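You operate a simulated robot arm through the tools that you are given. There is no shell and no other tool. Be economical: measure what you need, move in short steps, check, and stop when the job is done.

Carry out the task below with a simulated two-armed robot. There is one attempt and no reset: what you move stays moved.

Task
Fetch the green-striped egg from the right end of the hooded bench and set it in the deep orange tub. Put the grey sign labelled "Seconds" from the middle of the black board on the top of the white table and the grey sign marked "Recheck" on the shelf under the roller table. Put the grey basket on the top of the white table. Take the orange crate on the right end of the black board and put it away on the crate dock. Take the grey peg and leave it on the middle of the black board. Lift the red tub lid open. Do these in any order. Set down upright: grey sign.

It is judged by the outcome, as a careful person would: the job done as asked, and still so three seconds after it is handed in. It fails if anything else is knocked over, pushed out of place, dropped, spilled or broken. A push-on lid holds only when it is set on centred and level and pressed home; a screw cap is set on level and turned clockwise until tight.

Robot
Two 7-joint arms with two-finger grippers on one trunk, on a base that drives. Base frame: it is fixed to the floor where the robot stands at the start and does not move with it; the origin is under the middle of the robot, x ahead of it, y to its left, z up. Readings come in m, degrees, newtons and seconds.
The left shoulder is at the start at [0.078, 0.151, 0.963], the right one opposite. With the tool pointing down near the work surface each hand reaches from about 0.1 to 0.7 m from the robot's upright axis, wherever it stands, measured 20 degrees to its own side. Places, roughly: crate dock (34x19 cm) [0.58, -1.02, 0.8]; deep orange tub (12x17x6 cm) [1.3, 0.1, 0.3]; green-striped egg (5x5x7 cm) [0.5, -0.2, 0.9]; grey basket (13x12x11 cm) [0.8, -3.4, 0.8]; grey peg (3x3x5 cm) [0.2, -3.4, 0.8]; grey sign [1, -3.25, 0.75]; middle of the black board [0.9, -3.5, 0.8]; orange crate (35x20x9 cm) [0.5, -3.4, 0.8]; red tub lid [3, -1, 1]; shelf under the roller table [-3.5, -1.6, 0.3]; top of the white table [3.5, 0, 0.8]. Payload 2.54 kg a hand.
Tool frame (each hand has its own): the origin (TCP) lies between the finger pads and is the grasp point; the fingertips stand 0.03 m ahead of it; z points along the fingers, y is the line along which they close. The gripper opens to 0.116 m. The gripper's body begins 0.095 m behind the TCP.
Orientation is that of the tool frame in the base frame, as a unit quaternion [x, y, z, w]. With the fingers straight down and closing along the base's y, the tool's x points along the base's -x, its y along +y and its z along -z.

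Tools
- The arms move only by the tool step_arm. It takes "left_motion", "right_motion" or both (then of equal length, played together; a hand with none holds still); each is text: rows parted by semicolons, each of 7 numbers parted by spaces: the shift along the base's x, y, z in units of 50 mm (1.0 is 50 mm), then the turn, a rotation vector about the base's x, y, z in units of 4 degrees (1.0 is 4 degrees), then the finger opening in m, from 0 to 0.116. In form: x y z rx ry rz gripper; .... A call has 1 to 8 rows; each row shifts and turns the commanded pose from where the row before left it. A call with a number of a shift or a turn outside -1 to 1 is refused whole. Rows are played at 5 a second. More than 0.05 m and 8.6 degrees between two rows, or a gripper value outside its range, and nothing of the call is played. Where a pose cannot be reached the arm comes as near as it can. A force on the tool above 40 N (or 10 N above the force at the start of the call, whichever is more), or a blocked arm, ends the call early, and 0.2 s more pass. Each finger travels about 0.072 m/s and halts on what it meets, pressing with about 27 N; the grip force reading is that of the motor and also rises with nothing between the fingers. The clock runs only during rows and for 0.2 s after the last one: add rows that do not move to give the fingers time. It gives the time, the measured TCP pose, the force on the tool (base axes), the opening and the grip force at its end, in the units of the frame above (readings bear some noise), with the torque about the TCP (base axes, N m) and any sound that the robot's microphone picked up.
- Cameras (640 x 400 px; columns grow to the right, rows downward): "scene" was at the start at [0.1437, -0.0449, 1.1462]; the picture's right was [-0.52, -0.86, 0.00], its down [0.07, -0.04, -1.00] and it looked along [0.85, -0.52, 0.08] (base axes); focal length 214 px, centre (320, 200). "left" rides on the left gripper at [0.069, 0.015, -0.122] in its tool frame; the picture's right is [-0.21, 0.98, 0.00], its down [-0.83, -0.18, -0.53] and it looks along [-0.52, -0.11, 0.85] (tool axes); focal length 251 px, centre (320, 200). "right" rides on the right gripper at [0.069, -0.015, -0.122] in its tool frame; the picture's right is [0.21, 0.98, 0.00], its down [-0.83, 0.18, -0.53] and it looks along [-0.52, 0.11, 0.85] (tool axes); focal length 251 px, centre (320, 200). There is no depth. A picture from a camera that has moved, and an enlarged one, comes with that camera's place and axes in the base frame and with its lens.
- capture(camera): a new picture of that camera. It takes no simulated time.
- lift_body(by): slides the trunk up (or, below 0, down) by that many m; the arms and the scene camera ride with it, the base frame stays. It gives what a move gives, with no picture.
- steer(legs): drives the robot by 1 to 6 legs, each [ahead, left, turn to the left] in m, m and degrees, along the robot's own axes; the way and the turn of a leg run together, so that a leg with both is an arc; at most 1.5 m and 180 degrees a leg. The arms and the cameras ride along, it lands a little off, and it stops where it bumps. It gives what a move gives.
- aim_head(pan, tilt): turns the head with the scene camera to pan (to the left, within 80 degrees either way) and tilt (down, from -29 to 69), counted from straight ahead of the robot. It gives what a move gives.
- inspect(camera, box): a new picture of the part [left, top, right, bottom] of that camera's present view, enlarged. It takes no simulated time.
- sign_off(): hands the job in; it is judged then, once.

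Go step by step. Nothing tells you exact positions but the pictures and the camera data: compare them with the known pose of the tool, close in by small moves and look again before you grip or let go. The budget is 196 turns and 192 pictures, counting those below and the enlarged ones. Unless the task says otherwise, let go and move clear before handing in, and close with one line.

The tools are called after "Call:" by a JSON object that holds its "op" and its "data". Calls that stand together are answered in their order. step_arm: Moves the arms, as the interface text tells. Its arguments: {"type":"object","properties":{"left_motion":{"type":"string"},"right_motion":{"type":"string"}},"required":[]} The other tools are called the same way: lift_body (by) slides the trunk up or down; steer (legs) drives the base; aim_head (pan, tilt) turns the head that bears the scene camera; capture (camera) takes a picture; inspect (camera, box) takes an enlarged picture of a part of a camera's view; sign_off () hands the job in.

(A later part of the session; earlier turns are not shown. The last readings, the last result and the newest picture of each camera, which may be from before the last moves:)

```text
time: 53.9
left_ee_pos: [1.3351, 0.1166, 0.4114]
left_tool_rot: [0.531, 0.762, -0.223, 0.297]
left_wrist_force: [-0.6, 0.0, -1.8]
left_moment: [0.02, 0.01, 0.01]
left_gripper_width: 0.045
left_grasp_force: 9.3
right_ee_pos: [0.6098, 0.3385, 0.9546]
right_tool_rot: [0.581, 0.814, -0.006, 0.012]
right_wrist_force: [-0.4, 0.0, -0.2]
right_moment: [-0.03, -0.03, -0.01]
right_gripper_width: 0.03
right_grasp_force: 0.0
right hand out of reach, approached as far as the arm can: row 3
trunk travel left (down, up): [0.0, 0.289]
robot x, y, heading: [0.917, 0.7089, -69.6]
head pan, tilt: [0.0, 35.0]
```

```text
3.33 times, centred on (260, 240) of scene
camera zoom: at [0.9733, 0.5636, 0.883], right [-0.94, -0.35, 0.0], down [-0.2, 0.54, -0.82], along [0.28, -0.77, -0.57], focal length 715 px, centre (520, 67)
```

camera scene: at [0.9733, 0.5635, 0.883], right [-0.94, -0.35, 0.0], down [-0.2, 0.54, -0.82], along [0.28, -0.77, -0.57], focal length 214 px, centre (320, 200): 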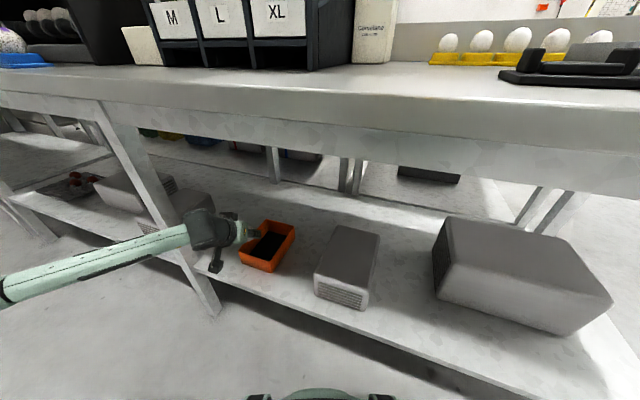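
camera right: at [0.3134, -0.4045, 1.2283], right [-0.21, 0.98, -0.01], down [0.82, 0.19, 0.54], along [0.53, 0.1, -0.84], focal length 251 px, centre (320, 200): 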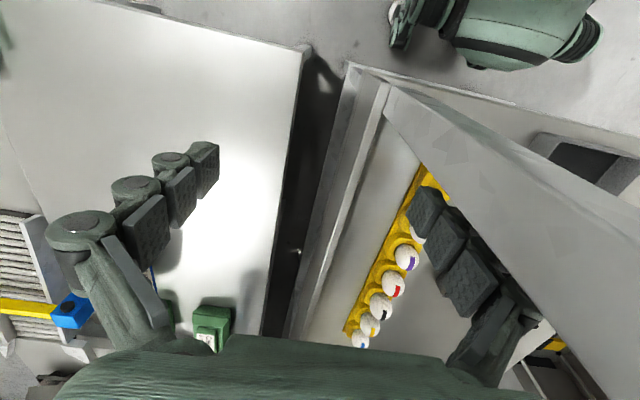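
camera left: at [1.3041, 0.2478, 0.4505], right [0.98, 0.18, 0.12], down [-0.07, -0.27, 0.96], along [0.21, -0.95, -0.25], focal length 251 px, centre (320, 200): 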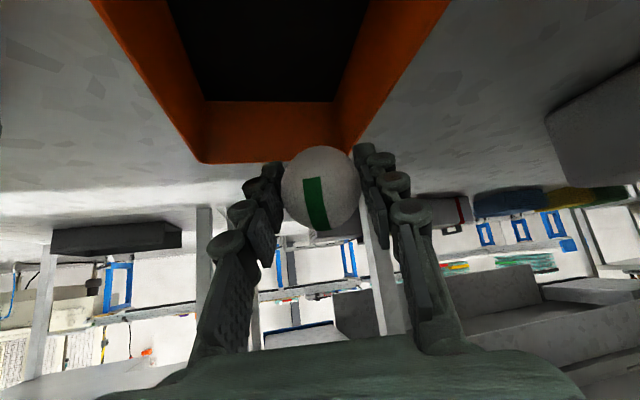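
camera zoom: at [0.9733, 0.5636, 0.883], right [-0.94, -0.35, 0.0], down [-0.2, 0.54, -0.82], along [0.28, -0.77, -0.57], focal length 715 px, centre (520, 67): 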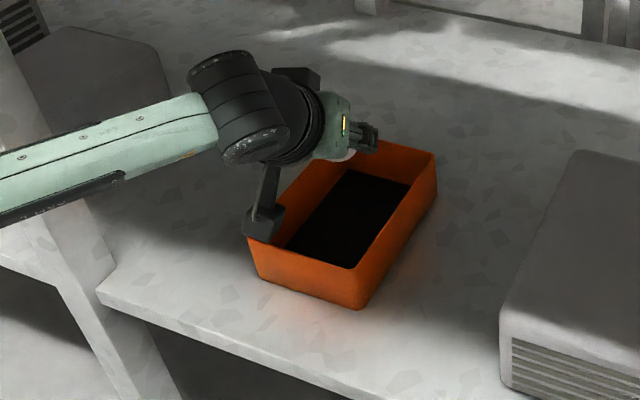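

Tub rim comes out at x 1.26–1.38, y 0.05–0.215, z≈0.36, so its centre is (1.32, 0.13). I'll steepen the hand 16° to keep the camera above the rim and descend into the centre.

Call:
{"op": "step_arm", "data": {"left_motion": "-0.07 0.06 0 0.94 0.35 0 0.04;-0.08 0.07 0 0.94 0.35 0 0.04;-0.08 0.07 0 0.94 0.35 0 0.04;-0.07 0.06 -0.2 0.94 0.35 0 0.04;0 0 -0.3 0 0 0 0.04;0 0 -0.3 0 0 0 0.04"}}

Call:
{"op": "capture", "data": {"camera": "left"}}

Call:
{"op": "inspect", "data": {"camera": "scene", "box": [180, 180, 340, 300]}}

```text
time: 55.3
left_ee_pos: [1.3193, 0.1287, 0.3704]
left_tool_rot: [0.555, 0.797, -0.148, 0.188]
left_wrist_force: [-0.2, -0.8, -0.8]
left_moment: [0.03, 0.01, 0.0]
left_gripper_width: 0.0449
left_grasp_force: 8.9
right_ee_pos: [0.6095, 0.3379, 0.9542]
right_tool_rot: [0.581, 0.814, -0.005, 0.012]
right_wrist_force: [-0.9, 1.0, -1.1]
right_moment: [-0.03, -0.03, 0.0]
right_gripper_width: 0.03
right_grasp_force: 0.0
trunk travel left (down, up): [0.0, 0.289]
robot x, y, heading: [0.9196, 0.7077, -69.9]
head pan, tilt: [0.0, 35.0]
```

```text
159 pictures are left
camera left: at [1.2949, 0.2457, 0.446], right [0.98, 0.16, 0.07], down [0.02, -0.51, 0.86], along [0.17, -0.85, -0.5], focal length 251 px, centre (320, 200)
```

left: 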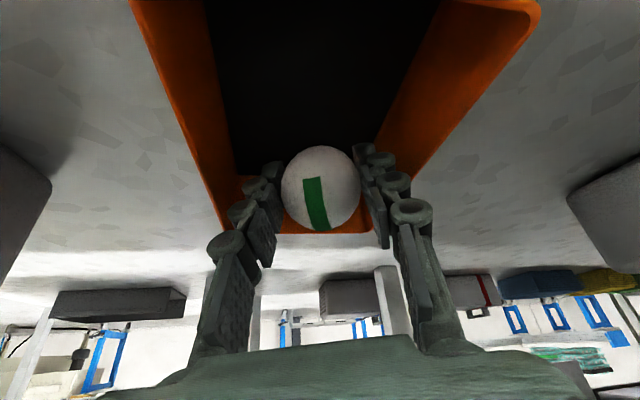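

```text
3.33 times, centred on (260, 240) of scene
camera zoom: at [0.9733, 0.5635, 0.883], right [-0.94, -0.35, 0.0], down [-0.2, 0.54, -0.82], along [0.28, -0.77, -0.57], focal length 715 px, centre (520, 67)
```

zoom: 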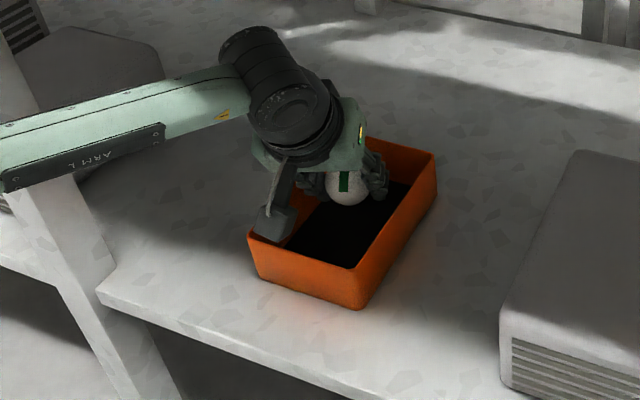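

Egg is inside the tub outline. Lowering slowly until it touches.

Call:
{"op": "step_arm", "data": {"left_motion": "0 0 -0.2 0 0 0 0.04;0 0 -0.2 0 0 0 0.04;0 0 -0.12 0 0 0 0.04;0 0 0 0 0 0 0.04"}}

Call:
{"op": "inspect", "data": {"camera": "scene", "box": [180, 180, 340, 300]}}

```text
time: 56.3
left_ee_pos: [1.3209, 0.1276, 0.3453]
left_tool_rot: [0.553, 0.798, -0.148, 0.189]
left_wrist_force: [-0.1, -0.7, 4.7]
left_moment: [-0.15, -0.03, 0.02]
left_gripper_width: 0.0449
left_grasp_force: 9.1
right_ee_pos: [0.6086, 0.339, 0.9518]
right_tool_rot: [0.581, 0.814, -0.006, 0.013]
right_wrist_force: [-0.2, -0.6, -0.1]
right_moment: [0.02, 0.0, -0.03]
right_gripper_width: 0.0301
right_grasp_force: 0.0
trunk travel left (down, up): [0.0, 0.289]
robot x, y, heading: [0.918, 0.7084, -69.7]
head pan, tilt: [0.0, 35.0]
```

```text
3.33 times, centred on (260, 240) of scene
camera zoom: at [0.9732, 0.5637, 0.883], right [-0.94, -0.35, 0.0], down [-0.2, 0.54, -0.82], along [0.28, -0.77, -0.57], focal length 715 px, centre (520, 67)
```

zoom: 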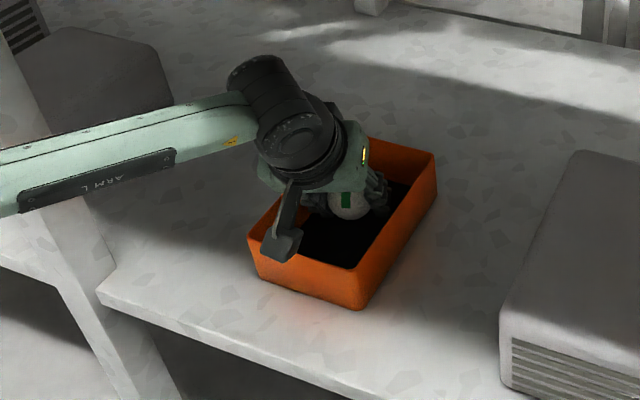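

Contact felt (≈5 N). Releasing and retreating along the tool axis.

Call:
{"op": "step_arm", "data": {"left_motion": "0 0 0 0 0 0 0.05;0 0 0 0 0 0 0.066;0 0 0 0 0 0 0.066;-0.1 0.25 0.4 0 0 0 0.066;-0.1 0.25 0.5 0 0 0 0.066;-0.1 0.25 0.5 0 0 0 0.066;0 0 0.6 0 0 0 0.066"}}

Call:
{"op": "inspect", "data": {"camera": "scene", "box": [180, 180, 340, 300]}}

Call:
{"op": "capture", "data": {"camera": "left"}}

```text
time: 57.9
left_ee_pos: [1.3056, 0.1672, 0.4472]
left_tool_rot: [0.555, 0.797, -0.148, 0.188]
left_wrist_force: [-0.3, -0.7, -0.8]
left_moment: [-0.02, -0.01, -0.03]
left_gripper_width: 0.0663
left_grasp_force: 0.1
right_ee_pos: [0.6094, 0.338, 0.9535]
right_tool_rot: [0.581, 0.814, -0.005, 0.012]
right_wrist_force: [-0.2, -0.1, 0.2]
right_moment: [0.01, -0.01, 0.03]
right_gripper_width: 0.03
right_grasp_force: 0.0
trunk travel left (down, up): [0.0, 0.289]
robot x, y, heading: [0.92, 0.7087, -69.5]
head pan, tilt: [0.0, 35.0]
```

```text
3.33 times, centred on (260, 240) of scene
camera zoom: at [0.9733, 0.5634, 0.8829], right [-0.94, -0.35, 0.0], down [-0.2, 0.54, -0.82], along [0.28, -0.77, -0.57], focal length 715 px, centre (520, 67)
```

zoom: 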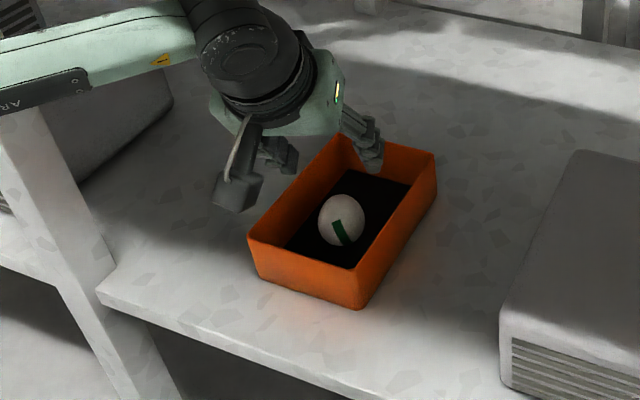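

```text
155 pictures are left
camera left: at [1.2809, 0.2843, 0.522], right [0.98, 0.16, 0.07], down [0.02, -0.51, 0.86], along [0.17, -0.85, -0.5], focal length 251 px, centre (320, 200)
```

left: 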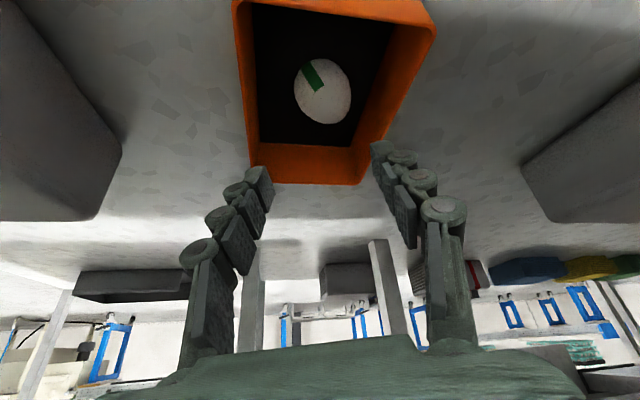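

The egg rests in the tub. Backing out from under the bench, then raising.

Call:
{"op": "steer", "data": {"legs": [[-0.4, 0, 0]]}}

Call:
{"op": "step_arm", "data": {"left_motion": "0 0 0.7 0.9 0.35 0 0.06;0 0 0.7 0.9 0.35 0 0.05;0 0 0.7 0.9 0.35 0 0.04;0 0 0.7 0.9 0.35 0 0.04;-0.1 0.3 0.7 0.9 0.35 0 0.04;-0.1 0.3 0.7 0.9 0.35 0 0.04;-0.1 0.3 0.7 0.9 0.35 0 0.04;-0.1 0.3 0.7 0 0 0 0.04"}}

Call:
{"op": "lift_body", "data": {"by": 0.2}}

Call:
{"op": "aim_head", "data": {"pan": 0, "tilt": 20}}

Call:
{"op": "capture", "data": {"camera": "scene"}}

```text
time: 60.4
left_ee_pos: [1.1657, 0.5442, 0.4471]
left_tool_rot: [0.555, 0.797, -0.149, 0.188]
left_wrist_force: [0.0, 0.5, 1.0]
left_moment: [0.0, 0.02, -0.03]
left_gripper_width: 0.0658
left_grasp_force: 0.1
right_ee_pos: [0.4707, 0.7147, 0.9531]
right_tool_rot: [0.581, 0.814, -0.006, 0.012]
right_wrist_force: [-0.5, 0.2, -0.8]
right_moment: [-0.02, -0.01, 0.04]
right_gripper_width: 0.0299
right_grasp_force: 0.2
trunk travel left (down, up): [0.0, 0.289]
robot x, y, heading: [0.779, 1.0887, -69.6]
head pan, tilt: [0.0, 35.0]
```

```text
time: 62.2
left_ee_pos: [1.1479, 0.6054, 0.7266]
left_tool_rot: [0.567, 0.824, -0.017, -0.006]
left_wrist_force: [0.4, 0.5, -0.6]
left_moment: [0.04, 0.02, -0.01]
left_gripper_width: 0.0403
left_grasp_force: 0.2
right_ee_pos: [0.4713, 0.7139, 0.9541]
right_tool_rot: [0.581, 0.814, -0.006, 0.013]
right_wrist_force: [0.0, -0.3, 0.0]
right_moment: [-0.01, 0.02, 0.03]
right_gripper_width: 0.0299
right_grasp_force: 0.1
trunk travel left (down, up): [0.0, 0.289]
robot x, y, heading: [0.7792, 1.0859, -70.1]
head pan, tilt: [0.0, 35.0]
```

```text
time: 64.4
left_ee_pos: [1.1485, 0.6039, 0.9262]
left_tool_rot: [0.567, 0.824, -0.018, -0.006]
left_wrist_force: [-0.2, 0.2, -0.3]
left_moment: [0.0, 0.0, -0.01]
left_gripper_width: 0.0402
left_grasp_force: 0.1
right_ee_pos: [0.4701, 0.7149, 1.1516]
right_tool_rot: [0.581, 0.814, -0.005, 0.012]
right_wrist_force: [0.7, 0.6, -0.7]
right_moment: [-0.01, -0.02, -0.02]
right_gripper_width: 0.0302
right_grasp_force: 0.0
trunk travel left (down, up): [-0.2, 0.089]
robot x, y, heading: [0.7797, 1.0885, -69.5]
head pan, tilt: [0.0, 35.0]
```

```text
time: 65.1
left_ee_pos: [1.149, 0.6044, 0.9267]
left_tool_rot: [0.567, 0.824, -0.017, -0.006]
left_wrist_force: [0.8, -1.2, 1.6]
left_moment: [0.02, 0.0, 0.01]
left_gripper_width: 0.0402
left_grasp_force: 0.0
right_ee_pos: [0.4698, 0.7136, 1.1526]
right_tool_rot: [0.581, 0.813, -0.006, 0.012]
right_wrist_force: [-0.2, 0.5, 0.2]
right_moment: [-0.02, 0.01, 0.01]
right_gripper_width: 0.0301
right_grasp_force: 0.1
trunk travel left (down, up): [-0.2, 0.089]
robot x, y, heading: [0.7811, 1.0836, -69.9]
head pan, tilt: [0.0, 20.0]
```

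```text
154 pictures are left
camera scene: at [0.8362, 0.9348, 1.1067], right [-0.94, -0.35, 0.0], down [-0.12, 0.32, -0.94], along [0.32, -0.88, -0.34], focal length 214 px, centre (320, 200)
```

scene: 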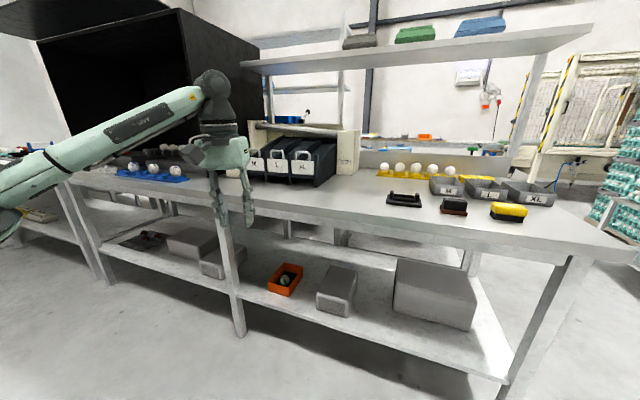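

Egg confirmed in the tub. Now to the lane at x≈-0.25, then toward the black board; I'll look down the lane first.

Call:
{"op": "steer", "data": {"legs": [[0, 0, -20], [0, -1.03, 0]]}}

Call:
{"op": "capture", "data": {"camera": "scene"}}

```text
time: 76.2
left_ee_pos: [-0.0395, 0.4975, 0.926]
left_tool_rot: [0.698, 0.716, -0.015, -0.008]
left_wrist_force: [0.6, 0.2, 0.4]
left_moment: [0.01, -0.02, 0.01]
left_gripper_width: 0.04
left_grasp_force: 0.0
right_ee_pos: [-0.6417, 0.8269, 1.1528]
right_tool_rot: [0.71, 0.704, -0.007, 0.011]
right_wrist_force: [-0.4, 0.0, 0.4]
right_moment: [-0.03, 0.02, -0.02]
right_gripper_width: 0.0301
right_grasp_force: 0.0
trunk travel left (down, up): [-0.2, 0.089]
robot x, y, heading: [-0.2258, 1.0744, -89.4]
head pan, tilt: [0.0, 20.0]
```

```text
153 pictures are left
camera scene: at [-0.2238, 0.9137, 1.1068], right [-1.0, -0.01, 0.0], down [0.0, 0.34, -0.94], along [0.01, -0.94, -0.34], focal length 214 px, centre (320, 200)
```

scene: 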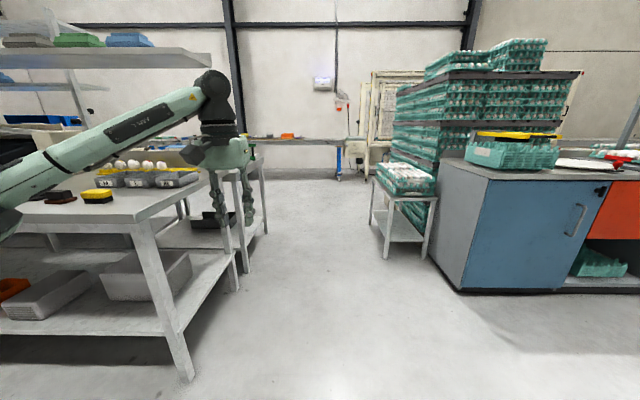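

Lane is about x -0.78 to 0.36. I'll tuck the right hand in, shift a bit right, and drive down the lane.

Call:
{"op": "step_arm", "data": {"right_motion": "0.5 -0.4 0 0 0 0 0.03;0.5 -0.4 0 0 0 0 0.03;0.5 -0.4 0 0 0 0 0.03;0.5 -0.4 0 0 0 0 0.03;0.5 0 0 0 0 0 0.03;0.5 0 0 0 0 0 0.03", "left_motion": "0 0 0.4 0 0 0 0.04;0 0 0.4 0 0 0 0.04;0 0 0.4 0 0 0 0.04;0 0 0.4 0 0 0 0.04;0 0 0 0 0 0 0.04;0 0 0 0 0 0 0.04"}}

Call:
{"op": "steer", "data": {"legs": [[0, -0.08, -0.6], [1.2, 0, 0]]}}

Call:
{"op": "aim_head", "data": {"pan": 0, "tilt": 10}}

Call:
{"op": "capture", "data": {"camera": "scene"}}

```text
time: 77.6
left_ee_pos: [-0.0399, 0.4982, 1.0073]
left_tool_rot: [0.699, 0.715, -0.016, -0.008]
left_wrist_force: [0.2, -0.1, 0.4]
left_moment: [0.0, 0.01, 0.0]
left_gripper_width: 0.0401
left_grasp_force: 0.0
right_ee_pos: [-0.4919, 0.7462, 1.1539]
right_tool_rot: [0.71, 0.704, -0.008, 0.011]
right_wrist_force: [0.2, -0.3, -0.7]
right_moment: [0.02, 0.04, 0.04]
right_gripper_width: 0.0301
right_grasp_force: 0.0
trunk travel left (down, up): [-0.2, 0.089]
robot x, y, heading: [-0.2281, 1.0739, -89.1]
head pan, tilt: [0.0, 20.0]
```

```text
time: 84.8
left_ee_pos: [-0.1045, -0.7081, 1.0072]
left_tool_rot: [0.698, 0.716, -0.016, -0.008]
left_wrist_force: [0.4, 0.2, -0.7]
left_moment: [0.02, -0.02, -0.01]
left_gripper_width: 0.0399
left_grasp_force: 0.2
right_ee_pos: [-0.5586, -0.4584, 1.154]
right_tool_rot: [0.709, 0.705, -0.007, 0.011]
right_wrist_force: [0.0, -0.1, 0.7]
right_moment: [0.05, 0.0, 0.0]
right_gripper_width: 0.03
right_grasp_force: 0.0
trunk travel left (down, up): [-0.2, 0.089]
robot x, y, heading: [-0.2976, -0.1301, -89.1]
head pan, tilt: [0.0, 20.0]
```

```text
time: 85.5
left_ee_pos: [-0.1049, -0.7071, 1.0062]
left_tool_rot: [0.698, 0.716, -0.016, -0.009]
left_wrist_force: [0.5, 0.9, 0.0]
left_moment: [-0.02, 0.02, -0.01]
left_gripper_width: 0.0399
left_grasp_force: 0.1
right_ee_pos: [-0.559, -0.4589, 1.1544]
right_tool_rot: [0.709, 0.705, -0.007, 0.011]
right_wrist_force: [0.3, 0.7, -0.1]
right_moment: [0.03, 0.02, 0.02]
right_gripper_width: 0.03
right_grasp_force: 0.0
trunk travel left (down, up): [-0.2, 0.089]
robot x, y, heading: [-0.2934, -0.1311, -89.5]
head pan, tilt: [0.0, 10.0]
```

```text
152 pictures are left
camera scene: at [-0.29, -0.2916, 1.123], right [-1.0, -0.02, 0.0], down [0.0, 0.17, -0.98], along [0.02, -0.98, -0.17], focal length 214 px, centre (320, 200)
```

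scene: 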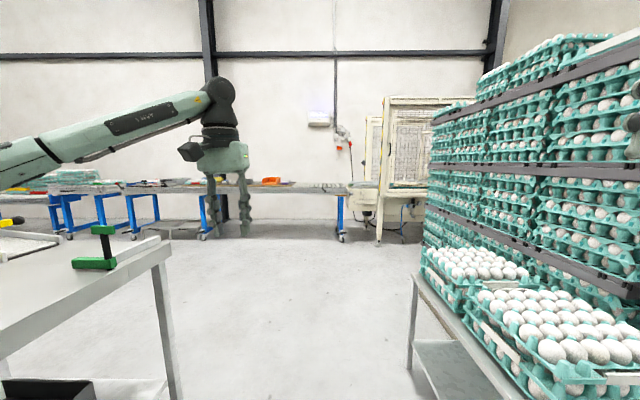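

Clear ahead. Drive on toward the long bench at the wall and sidestep to x≈0.5.

Call:
{"op": "steer", "data": {"legs": [[1.3, 0, 0], [0.8, 0, 0], [0, 0.8, 0]]}}

Call:
{"op": "aim_head", "data": {"pan": 0, "tilt": 20}}

Call:
{"op": "capture", "data": {"camera": "scene"}}

```text
time: 103.6
left_ee_pos: [0.7812, -2.7337, 1.0071]
left_tool_rot: [0.687, 0.727, -0.017, -0.008]
left_wrist_force: [0.1, 0.3, 0.4]
left_moment: [0.01, -0.02, 0.01]
left_gripper_width: 0.0399
left_grasp_force: 0.1
right_ee_pos: [0.3184, -2.5006, 1.1542]
right_tool_rot: [0.698, 0.716, -0.007, 0.011]
right_wrist_force: [-0.6, -0.3, 0.1]
right_moment: [0.01, 0.02, 0.02]
right_gripper_width: 0.03
right_grasp_force: 0.0
trunk travel left (down, up): [-0.2, 0.089]
robot x, y, heading: [0.574, -2.1622, -87.2]
head pan, tilt: [0.0, 10.0]
```

```text
time: 104.3
left_ee_pos: [0.7795, -2.7334, 1.0058]
left_tool_rot: [0.687, 0.727, -0.016, -0.009]
left_wrist_force: [-0.1, -0.6, 0.0]
left_moment: [-0.01, 0.01, -0.02]
left_gripper_width: 0.0401
left_grasp_force: 0.0
right_ee_pos: [0.3189, -2.5002, 1.1536]
right_tool_rot: [0.699, 0.715, -0.007, 0.011]
right_wrist_force: [-0.9, 0.5, 0.1]
right_moment: [-0.05, 0.01, 0.03]
right_gripper_width: 0.0301
right_grasp_force: 0.0
trunk travel left (down, up): [-0.2, 0.089]
robot x, y, heading: [0.5762, -2.1629, -87.2]
head pan, tilt: [0.0, 20.0]
```

```text
151 pictures are left
camera scene: at [0.5818, -2.3245, 1.1069], right [-1.0, -0.05, 0.0], down [-0.02, 0.34, -0.94], along [0.04, -0.94, -0.34], focal length 214 px, centre (320, 200)
```

scene: 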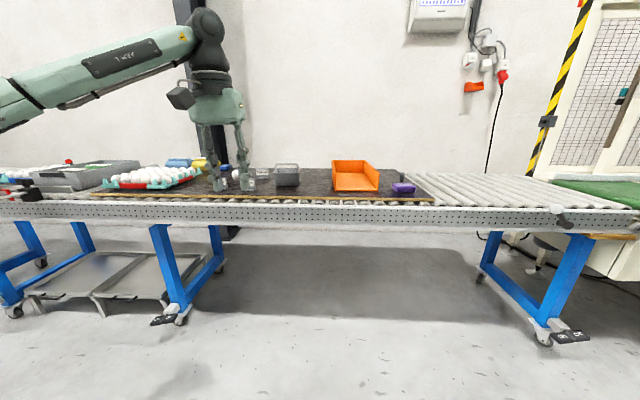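

I see the roller conveyor with the black board, crate, basket and signs. Moving closer (front rail at y≈-3.2).

Call:
{"op": "step_arm", "data": {"left_motion": "0.5 0.5 0.2 0 0 0 0.04;0.5 0.7 0.2 0 0 0 0.04;0.5 0.7 0.2 0 0 0 0.04;0.5 0.7 0 0 0 0 0.04;0.5 0.7 0 0 0 0 0.04;0 0.7 0 0 0 0 0.04"}}

Call:
{"op": "steer", "data": {"legs": [[0.58, 0, -2.5]]}}

Call:
{"op": "aim_head", "data": {"pan": 0, "tilt": 35}}

Call:
{"op": "capture", "data": {"camera": "scene"}}

```text
time: 105.7
left_ee_pos: [0.9044, -2.5318, 1.0344]
left_tool_rot: [0.687, 0.727, -0.017, -0.008]
left_wrist_force: [0.1, -0.7, 0.9]
left_moment: [0.01, -0.01, 0.0]
left_gripper_width: 0.0396
left_grasp_force: 0.1
right_ee_pos: [0.3182, -2.5008, 1.1544]
right_tool_rot: [0.698, 0.716, -0.007, 0.011]
right_wrist_force: [-0.4, 1.0, 0.2]
right_moment: [-0.05, -0.02, 0.0]
right_gripper_width: 0.0303
right_grasp_force: 0.0
trunk travel left (down, up): [-0.2, 0.089]
robot x, y, heading: [0.5745, -2.1643, -87.5]
head pan, tilt: [0.0, 20.0]
```

```text
time: 109.0
left_ee_pos: [0.9026, -3.1168, 1.0344]
left_tool_rot: [0.702, 0.712, -0.016, -0.008]
left_wrist_force: [-0.2, -0.6, 0.2]
left_moment: [0.0, 0.02, -0.03]
left_gripper_width: 0.0399
left_grasp_force: 0.0
right_ee_pos: [0.3185, -3.0602, 1.1535]
right_tool_rot: [0.714, 0.7, -0.008, 0.011]
right_wrist_force: [-0.1, -0.4, -0.1]
right_moment: [-0.04, -0.02, 0.02]
right_gripper_width: 0.0302
right_grasp_force: 0.0
trunk travel left (down, up): [-0.2, 0.089]
robot x, y, heading: [0.5899, -2.7323, -89.7]
head pan, tilt: [0.0, 20.0]
```

```text
time: 109.7
left_ee_pos: [0.9032, -3.1162, 1.0355]
left_tool_rot: [0.702, 0.712, -0.015, -0.008]
left_wrist_force: [-0.5, -0.7, -0.2]
left_moment: [0.0, -0.04, 0.07]
left_gripper_width: 0.0399
left_grasp_force: 0.1
right_ee_pos: [0.318, -3.0593, 1.1537]
right_tool_rot: [0.713, 0.701, -0.008, 0.011]
right_wrist_force: [0.5, 0.5, -0.7]
right_moment: [0.02, 0.02, 0.0]
right_gripper_width: 0.0298
right_grasp_force: 0.1
trunk travel left (down, up): [-0.2, 0.089]
robot x, y, heading: [0.5874, -2.7338, -90.1]
head pan, tilt: [0.0, 35.0]
```

```text
150 pictures are left
camera scene: at [0.5893, -2.8901, 1.083], right [-1.0, 0.0, 0.0], down [0.0, 0.57, -0.82], along [0.0, -0.82, -0.57], focal length 214 px, centre (320, 200)
```

scene: 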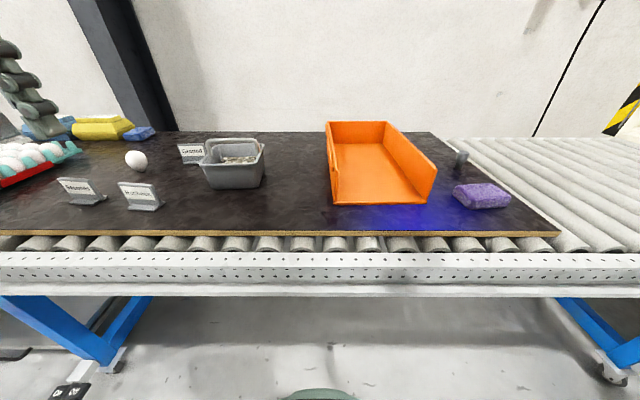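

Call:
{"op": "inspect", "data": {"camera": "scene", "box": [40, 120, 290, 240]}}

Call:
{"op": "inspect", "data": {"camera": "scene", "box": [300, 110, 540, 240]}}

```text
2.56 times, centred on (165, 180) of scene
camera zoom: at [0.5893, -2.8901, 1.083], right [-1.0, 0.0, 0.0], down [0.0, 0.57, -0.82], along [0.0, -0.82, -0.57], focal length 549 px, centre (717, 251)
```

zoom: 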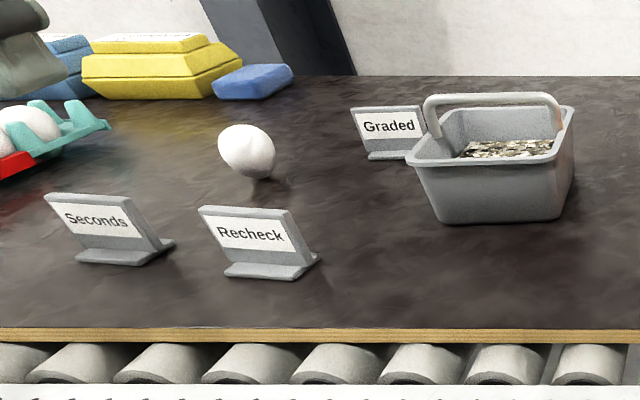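

```text
2.67 times, centred on (420, 175) of scene
camera zoom: at [0.5893, -2.8901, 1.083], right [-1.0, 0.0, 0.0], down [0.0, 0.57, -0.82], along [0.0, -0.82, -0.57], focal length 572 px, centre (53, 267)
```

zoom: 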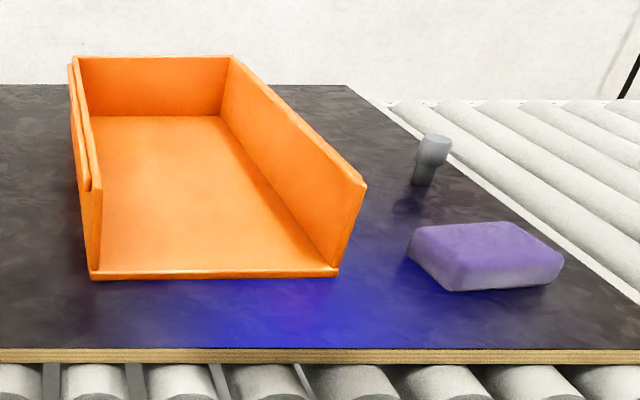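

Board top works out at about z 0.81; crate spans x 0.36–0.56, y -3.26 to -3.6, open toward me. Peg is at about (0.19, -3.44). First the peg: shift right and closer.

Call:
{"op": "steer", "data": {"legs": [[0.12, -0.24, 0]]}}

Call:
{"op": "step_arm", "data": {"right_motion": "0 -0.5 -0.5 0 0 0 0.05;0.2 -0.5 -0.6 0 0 0 0.07;0.2 -0.5 -0.6 0 0 0 0.07;0.2 -0.5 -0.6 0 0 0 0.07;0 -0.5 -0.4 0 0 0 0.07"}}

Call:
{"op": "capture", "data": {"camera": "right"}}

Call:
{"op": "capture", "data": {"camera": "scene"}}

```text
time: 112.6
left_ee_pos: [0.6642, -3.2349, 1.0343]
left_tool_rot: [0.701, 0.713, -0.015, -0.008]
left_wrist_force: [-0.4, -0.9, 0.0]
left_moment: [0.05, 0.01, -0.02]
left_gripper_width: 0.04
left_grasp_force: 0.1
right_ee_pos: [0.0804, -3.1786, 1.1537]
right_tool_rot: [0.713, 0.701, -0.008, 0.011]
right_wrist_force: [-0.4, 0.6, 0.1]
right_moment: [0.02, 0.02, -0.05]
right_gripper_width: 0.03
right_grasp_force: 0.1
trunk travel left (down, up): [-0.2, 0.089]
robot x, y, heading: [0.349, -2.8583, -89.7]
head pan, tilt: [0.0, 35.0]
```

```text
time: 113.8
left_ee_pos: [0.6631, -3.237, 1.0356]
left_tool_rot: [0.702, 0.712, -0.016, -0.009]
left_wrist_force: [0.4, 0.8, -0.2]
left_moment: [0.0, 0.02, 0.0]
left_gripper_width: 0.04
left_grasp_force: 0.1
right_ee_pos: [0.1096, -3.3051, 1.0185]
right_tool_rot: [0.713, 0.701, -0.007, 0.011]
right_wrist_force: [-0.3, -0.2, 0.6]
right_moment: [-0.02, 0.0, 0.02]
right_gripper_width: 0.0699
right_grasp_force: 0.0
trunk travel left (down, up): [-0.2, 0.089]
robot x, y, heading: [0.3466, -2.8565, -89.7]
head pan, tilt: [0.0, 35.0]
```

```text
147 pictures are left
camera right: at [0.0939, -3.2322, 1.1396], right [0.98, 0.2, 0.0], down [0.16, -0.81, 0.56], along [0.11, -0.55, -0.83], focal length 251 px, centre (320, 200)
```

right: 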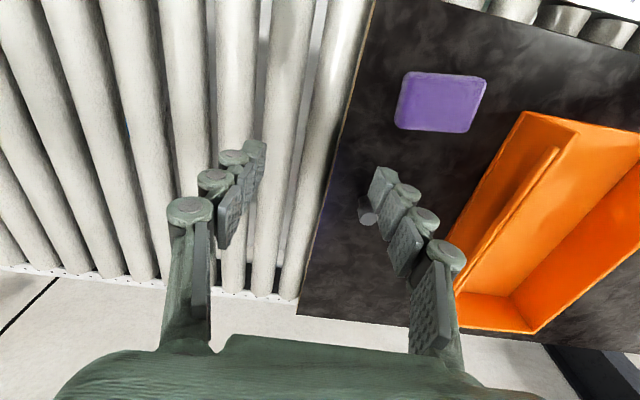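

```text
146 pictures are left
camera scene: at [0.3502, -3.01, 1.0829], right [-1.0, 0.0, 0.0], down [0.0, 0.57, -0.82], along [0.0, -0.82, -0.57], focal length 214 px, centre (320, 200)
```

scene: 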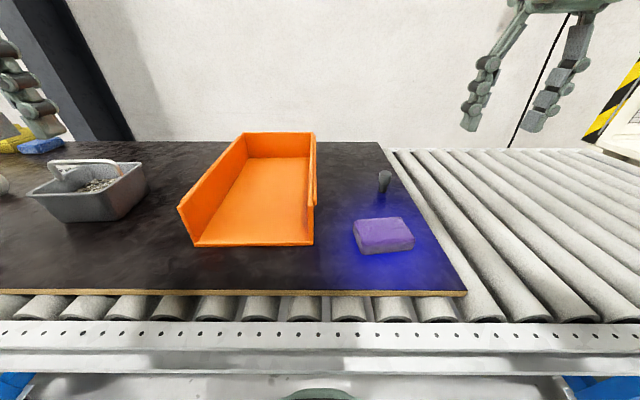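

Peg at about (0.203, -3.442). Moving above it.

Call:
{"op": "step_arm", "data": {"right_motion": "0.37 -0.55 -0.35 0 0 0 0.07;0.37 -0.55 -0.35 0 0 0 0.07;0.37 -0.55 -0.35 0 0 0 0.07;0.37 -0.55 -0.35 0 0 0 0.07;0.37 -0.55 -0.35 0 0 0 0.07;0 0 0 0 0 0 0.07"}}

Call:
{"op": "capture", "data": {"camera": "right"}}

Call:
{"op": "capture", "data": {"camera": "scene"}}

```text
time: 115.2
left_ee_pos: [0.6636, -3.2377, 1.035]
left_tool_rot: [0.701, 0.713, -0.016, -0.009]
left_wrist_force: [0.7, -0.7, -0.2]
left_moment: [0.01, -0.03, -0.03]
left_gripper_width: 0.0399
left_grasp_force: 0.0
right_ee_pos: [0.2013, -3.4413, 0.9309]
right_tool_rot: [0.714, 0.7, -0.008, 0.011]
right_wrist_force: [1.1, -0.2, -0.2]
right_moment: [-0.03, -0.01, 0.01]
right_gripper_width: 0.0701
right_grasp_force: 0.0
trunk travel left (down, up): [-0.2, 0.089]
robot x, y, heading: [0.3497, -2.8523, -89.4]
head pan, tilt: [0.0, 35.0]
```

```text
145 pictures are left
camera right: at [0.187, -3.3691, 1.0512], right [0.98, 0.2, 0.0], down [0.16, -0.81, 0.56], along [0.11, -0.55, -0.83], focal length 251 px, centre (320, 200)
```

right: 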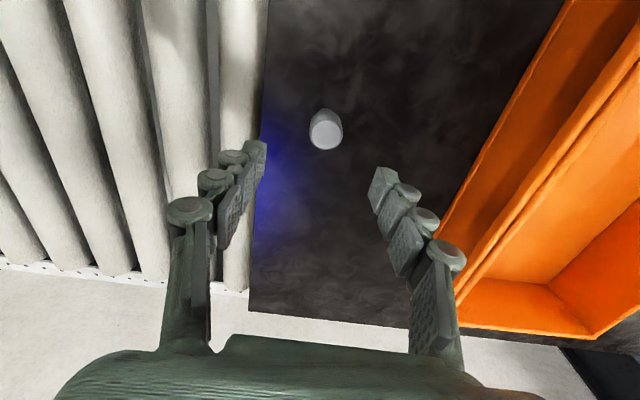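

```text
144 pictures are left
camera scene: at [0.3503, -3.0094, 1.083], right [-1.0, 0.0, 0.0], down [0.0, 0.57, -0.82], along [0.0, -0.82, -0.57], focal length 214 px, centre (320, 200)
```

scene: 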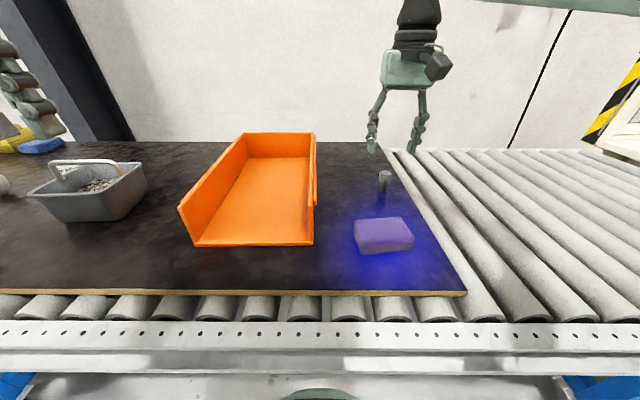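

Aligned; descending to grasp the peg.

Call:
{"op": "step_arm", "data": {"right_motion": "0.04 0.08 -0.5 0 0 0 0.07;0 0.05 -0.5 0 0 0 0.07;0 0 -0.4 0 0 0 0.07;0 0 -0.2 0 0 0 0.07;0 0 0 0 0 0 0.07"}}

Call:
{"op": "capture", "data": {"camera": "right"}}

```text
time: 116.4
left_ee_pos: [0.6641, -3.2359, 1.0348]
left_tool_rot: [0.701, 0.713, -0.016, -0.008]
left_wrist_force: [0.2, -0.3, -0.1]
left_moment: [-0.04, -0.01, 0.01]
left_gripper_width: 0.0402
left_grasp_force: 0.2
right_ee_pos: [0.2041, -3.4348, 0.8522]
right_tool_rot: [0.713, 0.701, -0.008, 0.011]
right_wrist_force: [0.7, -0.1, 0.3]
right_moment: [-0.04, 0.0, 0.02]
right_gripper_width: 0.07
right_grasp_force: 0.0
trunk travel left (down, up): [-0.2, 0.089]
robot x, y, heading: [0.3477, -2.8517, -89.7]
head pan, tilt: [0.0, 35.0]
```

```text
143 pictures are left
camera right: at [0.1901, -3.363, 0.9723], right [0.98, 0.2, 0.0], down [0.16, -0.81, 0.56], along [0.11, -0.55, -0.83], focal length 251 px, centre (320, 200)
```

right: 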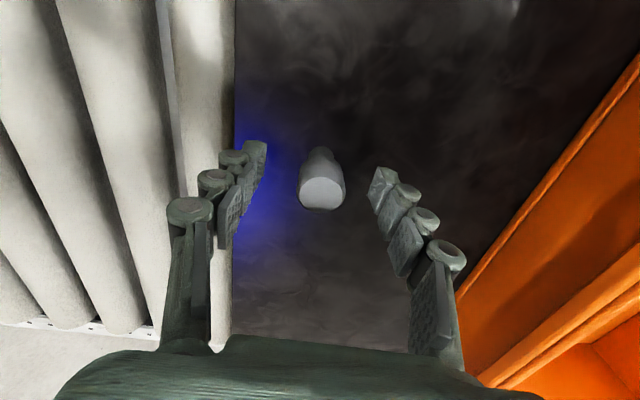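

Aligned. Closing on the peg and lifting.

Call:
{"op": "step_arm", "data": {"right_motion": "0 0 0 0 0 0 0.045;0 0 0 0 0 0 0.02;0 0 0 0 0 0 0.015;0 0 0.5 0 0 0 0.015;0 0 0.7 0 0 0 0.015;0 0 0.8 0 0 0 0.015;0 0 0.6 0 0 0 0.015"}}

Call:
{"op": "capture", "data": {"camera": "right"}}

```text
time: 118.0
left_ee_pos: [0.6642, -3.2371, 1.0355]
left_tool_rot: [0.702, 0.712, -0.016, -0.008]
left_wrist_force: [1.2, 0.0, -0.3]
left_moment: [-0.01, 0.02, -0.01]
left_gripper_width: 0.0399
left_grasp_force: 0.1
right_ee_pos: [0.2033, -3.4356, 0.9511]
right_tool_rot: [0.714, 0.7, -0.008, 0.013]
right_wrist_force: [-0.2, 0.5, -0.4]
right_moment: [0.02, -0.03, 0.01]
right_gripper_width: 0.0244
right_grasp_force: 27.0
right hand out of reach, approached as far as the arm can: row 7
trunk travel left (down, up): [-0.2, 0.089]
robot x, y, heading: [0.3479, -2.8532, -89.6]
head pan, tilt: [0.0, 35.0]
```

```text
142 pictures are left
camera right: at [0.1877, -3.3633, 1.0716], right [0.98, 0.19, 0.0], down [0.16, -0.81, 0.56], along [0.11, -0.55, -0.83], focal length 251 px, centre (320, 200)
```

right: 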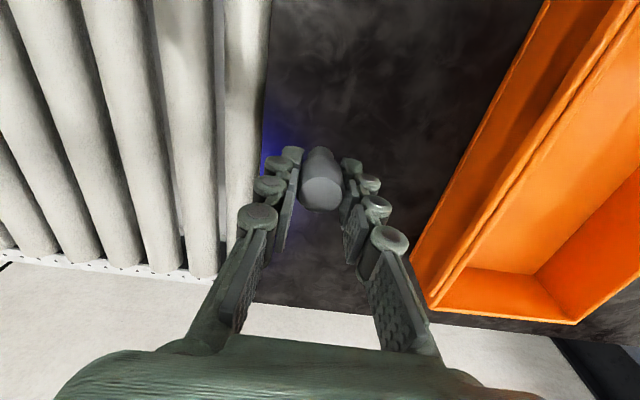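

Peg is held. Retract and raise it, then sidestep left to the middle of the board.

Call:
{"op": "step_arm", "data": {"right_motion": "0 0.7 0.3 0 0 0 0.015;0 0.7 0.4 0 0 0 0.015;0 0.7 0.4 0 0 0 0.015;0 0.7 0.4 0 0 0 0.015;0 0.7 0.4 0 0 0 0.015;0.3 0.5 0 0 0 0 0.015", "left_motion": "0 0.5 0 0 0 0 0.04;0 0.5 0 0 0 0 0.04;0 0.5 0 0 0 0 0.04;0 0.5 0 0 0 0 0.04;0 0 0 0 0 0 0.04;0 0 0 0 0 0 0.04"}}

Call:
{"op": "steer", "data": {"legs": [[0, 0.55, 0]]}}

Call:
{"op": "capture", "data": {"camera": "scene"}}

```text
time: 119.4
left_ee_pos: [0.6469, -3.1479, 1.0278]
left_tool_rot: [0.701, 0.713, -0.016, -0.009]
left_wrist_force: [0.2, 0.3, -0.2]
left_moment: [0.02, 0.0, 0.0]
left_gripper_width: 0.0402
left_grasp_force: 0.1
left hand out of reach, approached as far as the arm can: row 3, 4
right_ee_pos: [0.2164, -3.2337, 1.0473]
right_tool_rot: [0.713, 0.701, -0.008, 0.011]
right_wrist_force: [-0.4, -0.2, 0.4]
right_moment: [0.03, -0.02, 0.01]
right_gripper_width: 0.0242
right_grasp_force: 27.1
trunk travel left (down, up): [-0.2, 0.089]
robot x, y, heading: [0.3523, -2.8558, -89.8]
head pan, tilt: [0.0, 35.0]
```

```text
time: 125.2
left_ee_pos: [1.191, -3.1461, 1.0261]
left_tool_rot: [0.7, 0.714, -0.016, -0.009]
left_wrist_force: [0.5, 0.2, 0.2]
left_moment: [0.02, 0.0, 0.01]
left_gripper_width: 0.0399
left_grasp_force: 0.1
right_ee_pos: [0.7607, -3.2316, 1.0474]
right_tool_rot: [0.712, 0.702, -0.007, 0.012]
right_wrist_force: [0.5, -0.6, 0.0]
right_moment: [-0.02, 0.0, 0.01]
right_gripper_width: 0.0241
right_grasp_force: 27.3
trunk travel left (down, up): [-0.2, 0.089]
robot x, y, heading: [0.8937, -2.8501, -89.7]
head pan, tilt: [0.0, 35.0]
```

```text
141 pictures are left
camera scene: at [0.8939, -3.0065, 1.083], right [-1.0, -0.01, 0.0], down [0.0, 0.57, -0.82], along [0.01, -0.82, -0.57], focal length 214 px, centre (320, 200)
```

scene: 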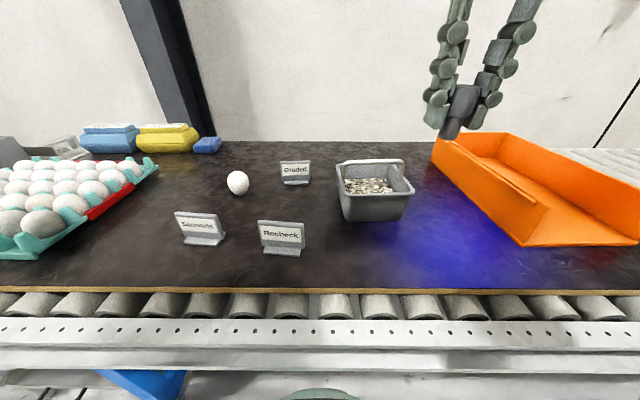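

The middle of the board has a free spot around (0.93, -3.38) between the signs. Moving the peg there.

Call:
{"op": "step_arm", "data": {"right_motion": "0.8 0 0 0 0 0 0.015;0.8 0 0 0 0 0 0.015;0.8 -0.3 0 0 0 0 0.015;0.8 -0.5 0 0 0 0 0.015;0.2 -0.8 -0.2 0 0 0 0.015;0 -0.8 -0.3 0 0 0 0.015;0 -0.6 -0.5 0 0 0 0.015;0 0 -0.6 0 0 0 0.015"}}

Call:
{"op": "capture", "data": {"camera": "scene"}}

Call:
{"op": "capture", "data": {"camera": "right"}}

```text
time: 127.0
left_ee_pos: [1.1898, -3.1458, 1.0268]
left_tool_rot: [0.701, 0.713, -0.016, -0.009]
left_wrist_force: [-0.2, 0.2, -0.4]
left_moment: [-0.01, -0.03, 0.01]
left_gripper_width: 0.0396
left_grasp_force: 0.1
right_ee_pos: [0.7962, -3.3272, 0.9642]
right_tool_rot: [0.713, 0.701, -0.008, 0.012]
right_wrist_force: [0.1, -0.1, 0.3]
right_moment: [-0.04, -0.01, -0.01]
right_gripper_width: 0.0242
right_grasp_force: 26.6
right hand out of reach, approached as far as the arm can: row 2, 3, 4, 5, 6
trunk travel left (down, up): [-0.2, 0.089]
robot x, y, heading: [0.8943, -2.8502, -89.4]
head pan, tilt: [0.0, 35.0]
```

```text
140 pictures are left
camera scene: at [0.8938, -3.0064, 1.083], right [-1.0, -0.01, 0.0], down [0.0, 0.57, -0.82], along [0.01, -0.82, -0.57], focal length 214 px, centre (320, 200)
```

scene: 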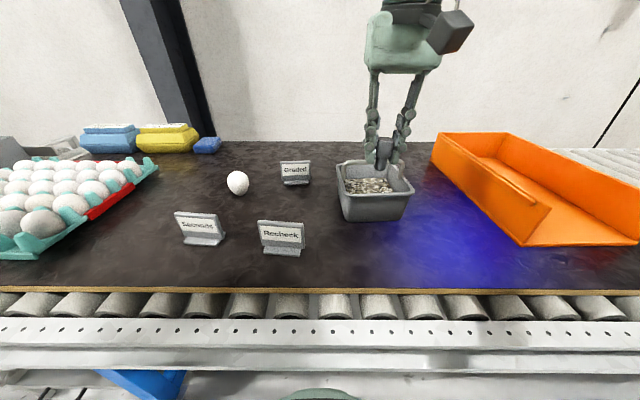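

```text
139 pictures are left
camera right: at [0.7812, -3.255, 1.0841], right [0.98, 0.2, 0.0], down [0.17, -0.81, 0.56], along [0.11, -0.55, -0.83], focal length 251 px, centre (320, 200)
```

right: 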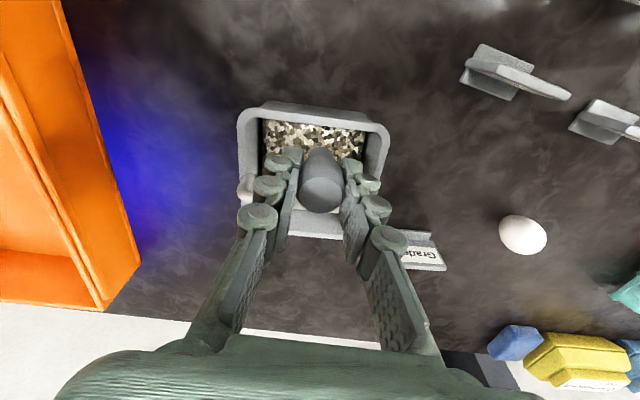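

The right hand's inward reach is limited and it's now above the basket; raising straight up and shifting the base left instead.

Call:
{"op": "step_arm", "data": {"right_motion": "0 0.1 0.5 0 0 0 0.015;0 0.3 0.5 0 0 0 0.015;0 0.5 0.4 0 0 0 0.015"}}

Call:
{"op": "steer", "data": {"legs": [[0, 0.15, 0]]}}

Call:
{"op": "capture", "data": {"camera": "right"}}

```text
time: 127.8
left_ee_pos: [1.1914, -3.1454, 1.027]
left_tool_rot: [0.701, 0.713, -0.016, -0.009]
left_wrist_force: [0.2, 0.3, -0.4]
left_moment: [0.03, -0.01, 0.01]
left_gripper_width: 0.0402
left_grasp_force: 0.1
right_ee_pos: [0.7968, -3.2827, 1.0347]
right_tool_rot: [0.712, 0.702, -0.007, 0.011]
right_wrist_force: [-0.5, 0.8, -0.7]
right_moment: [0.03, 0.0, 0.0]
right_gripper_width: 0.0244
right_grasp_force: 26.8
trunk travel left (down, up): [-0.2, 0.089]
robot x, y, heading: [0.8936, -2.8523, -89.5]
head pan, tilt: [0.0, 35.0]
```

```text
time: 129.8
left_ee_pos: [1.3367, -3.1446, 1.0264]
left_tool_rot: [0.702, 0.712, -0.016, -0.009]
left_wrist_force: [0.6, 0.6, 0.2]
left_moment: [0.0, 0.03, 0.02]
left_gripper_width: 0.0402
left_grasp_force: 0.1
right_ee_pos: [0.9419, -3.2818, 1.0348]
right_tool_rot: [0.714, 0.7, -0.007, 0.011]
right_wrist_force: [-0.2, 0.4, -0.5]
right_moment: [0.0, -0.02, 0.01]
right_gripper_width: 0.0243
right_grasp_force: 27.3
trunk travel left (down, up): [-0.2, 0.089]
robot x, y, heading: [1.0378, -2.85, -89.9]
head pan, tilt: [0.0, 35.0]
```

```text
138 pictures are left
camera right: at [0.9267, -3.2095, 1.1549], right [0.98, 0.2, 0.0], down [0.16, -0.81, 0.56], along [0.11, -0.55, -0.83], focal length 251 px, centre (320, 200)
```

right: 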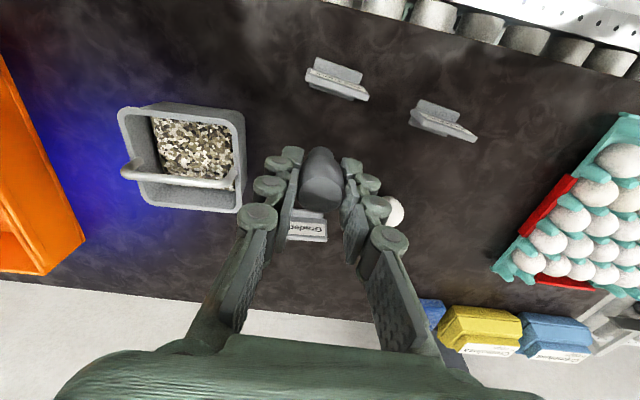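

Good view; the target (0.94, -3.37) is free. Lowering the peg there.

Call:
{"op": "step_arm", "data": {"right_motion": "0 -0.6 0 0 0 0 0.015;0 -0.6 -0.1 0 0 0 0.015;0 -0.56 -0.5 0 0 0 0.015;0 0 -0.8 0 0 0 0.015;0 0 -0.8 0 0 0 0.015;0 0 -0.8 0 0 0 0.015;0 0 -0.3 0 0 0 0.015"}}

Call:
{"op": "capture", "data": {"camera": "right"}}

Call:
{"op": "capture", "data": {"camera": "scene"}}

```text
time: 131.4
left_ee_pos: [1.3364, -3.145, 1.026]
left_tool_rot: [0.702, 0.712, -0.016, -0.008]
left_wrist_force: [-0.1, -0.1, -0.6]
left_moment: [0.0, 0.01, 0.0]
left_gripper_width: 0.0401
left_grasp_force: 0.0
right_ee_pos: [0.9257, -3.3634, 0.8649]
right_tool_rot: [0.714, 0.7, -0.007, 0.012]
right_wrist_force: [1.1, 1.6, 0.8]
right_moment: [0.01, -0.02, 0.01]
right_gripper_width: 0.0244
right_grasp_force: 27.0
right hand out of reach, approached as far as the arm can: row 1, 2
trunk travel left (down, up): [-0.2, 0.089]
robot x, y, heading: [1.0401, -2.8521, -89.7]
head pan, tilt: [0.0, 35.0]
```

```text
137 pictures are left
camera right: at [0.9107, -3.2913, 0.9854], right [0.98, 0.2, 0.0], down [0.16, -0.81, 0.56], along [0.11, -0.55, -0.83], focal length 251 px, centre (320, 200)
```

right: 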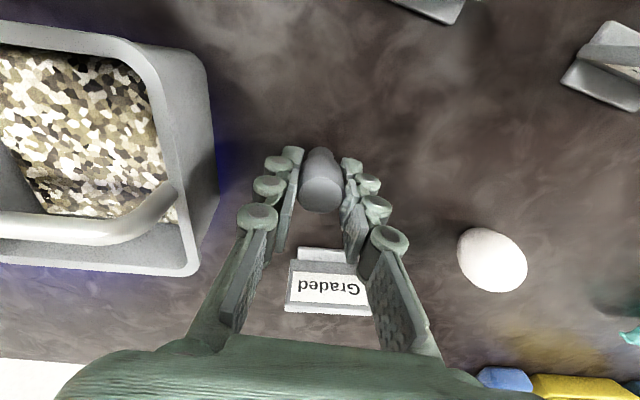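

```text
136 pictures are left
camera scene: at [1.0397, -3.0056, 1.083], right [-1.0, 0.0, 0.0], down [0.0, 0.57, -0.82], along [0.0, -0.82, -0.57], focal length 214 px, centre (320, 200)
```

scene: 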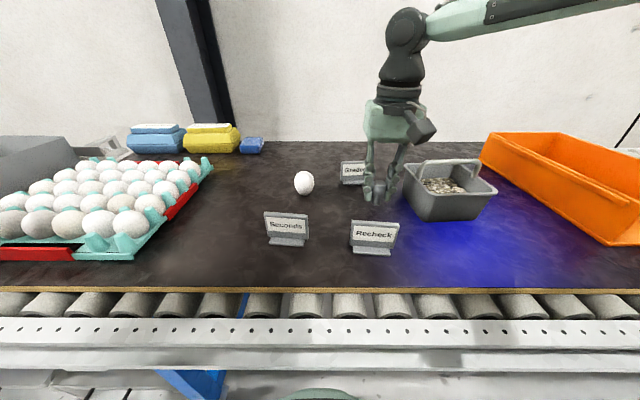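

Clear of everything. Setting it down gently.

Call:
{"op": "step_arm", "data": {"right_motion": "0 0 -0.12 0 0 0 0.015;0 0 -0.12 0 0 0 0.015;0 0 -0.04 0 0 0 0.015;0 0 0 0 0 0 0.015"}}

```text
time: 132.4
left_ee_pos: [1.3365, -3.1446, 1.0273]
left_tool_rot: [0.702, 0.712, -0.016, -0.008]
left_wrist_force: [-0.7, 0.0, 0.0]
left_moment: [0.02, 0.0, 0.08]
left_gripper_width: 0.0401
left_grasp_force: 0.1
right_ee_pos: [0.9267, -3.3633, 0.8524]
right_tool_rot: [0.713, 0.701, -0.007, 0.011]
right_wrist_force: [-0.8, 0.9, 1.5]
right_moment: [0.02, 0.05, -0.01]
right_gripper_width: 0.0239
right_grasp_force: 27.1
trunk travel left (down, up): [-0.2, 0.089]
robot x, y, heading: [1.0378, -2.8518, -90.0]
head pan, tilt: [0.0, 35.0]
```

Call:
{"op": "step_arm", "data": {"right_motion": "0 0 -0.05 0 0 0 0.015;0 0 0 0 0 0 0.015;0 0 0 0 0 0 0.03;0 0 0 0 0 0 0.055;0 0 0 0 0 0 0.055;0 0 0.5 0 0 0 0.055;0 0 0.8 0 0 0 0.055;0 0 0.8 0 0 0 0.055"}}

Call:
{"op": "capture", "data": {"camera": "right"}}

```text
time: 134.2
left_ee_pos: [1.3366, -3.1463, 1.0271]
left_tool_rot: [0.701, 0.713, -0.016, -0.008]
left_wrist_force: [-0.7, -0.5, 0.2]
left_moment: [-0.01, 0.0, -0.02]
left_gripper_width: 0.0404
left_grasp_force: 0.1
right_ee_pos: [0.9262, -3.3624, 0.9543]
right_tool_rot: [0.714, 0.7, -0.008, 0.01]
right_wrist_force: [-0.6, -0.3, 0.3]
right_moment: [0.0, 0.0, 0.0]
right_gripper_width: 0.0551
right_grasp_force: 0.0
trunk travel left (down, up): [-0.2, 0.089]
robot x, y, heading: [1.0352, -2.8514, -89.9]
head pan, tilt: [0.0, 35.0]
```

```text
135 pictures are left
camera right: at [0.9111, -3.2907, 1.0746], right [0.98, 0.2, 0.0], down [0.16, -0.81, 0.56], along [0.11, -0.54, -0.83], focal length 251 px, centre (320, 200)
```

right: 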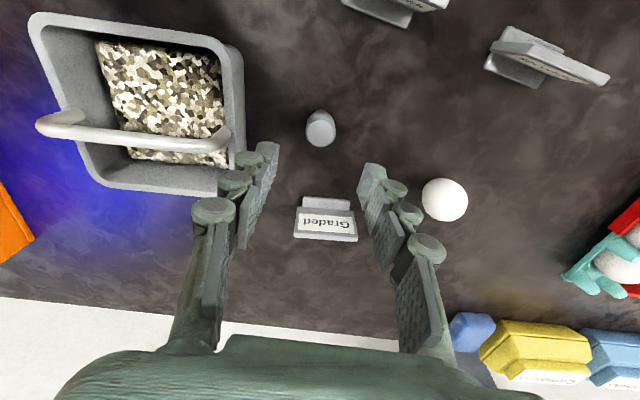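

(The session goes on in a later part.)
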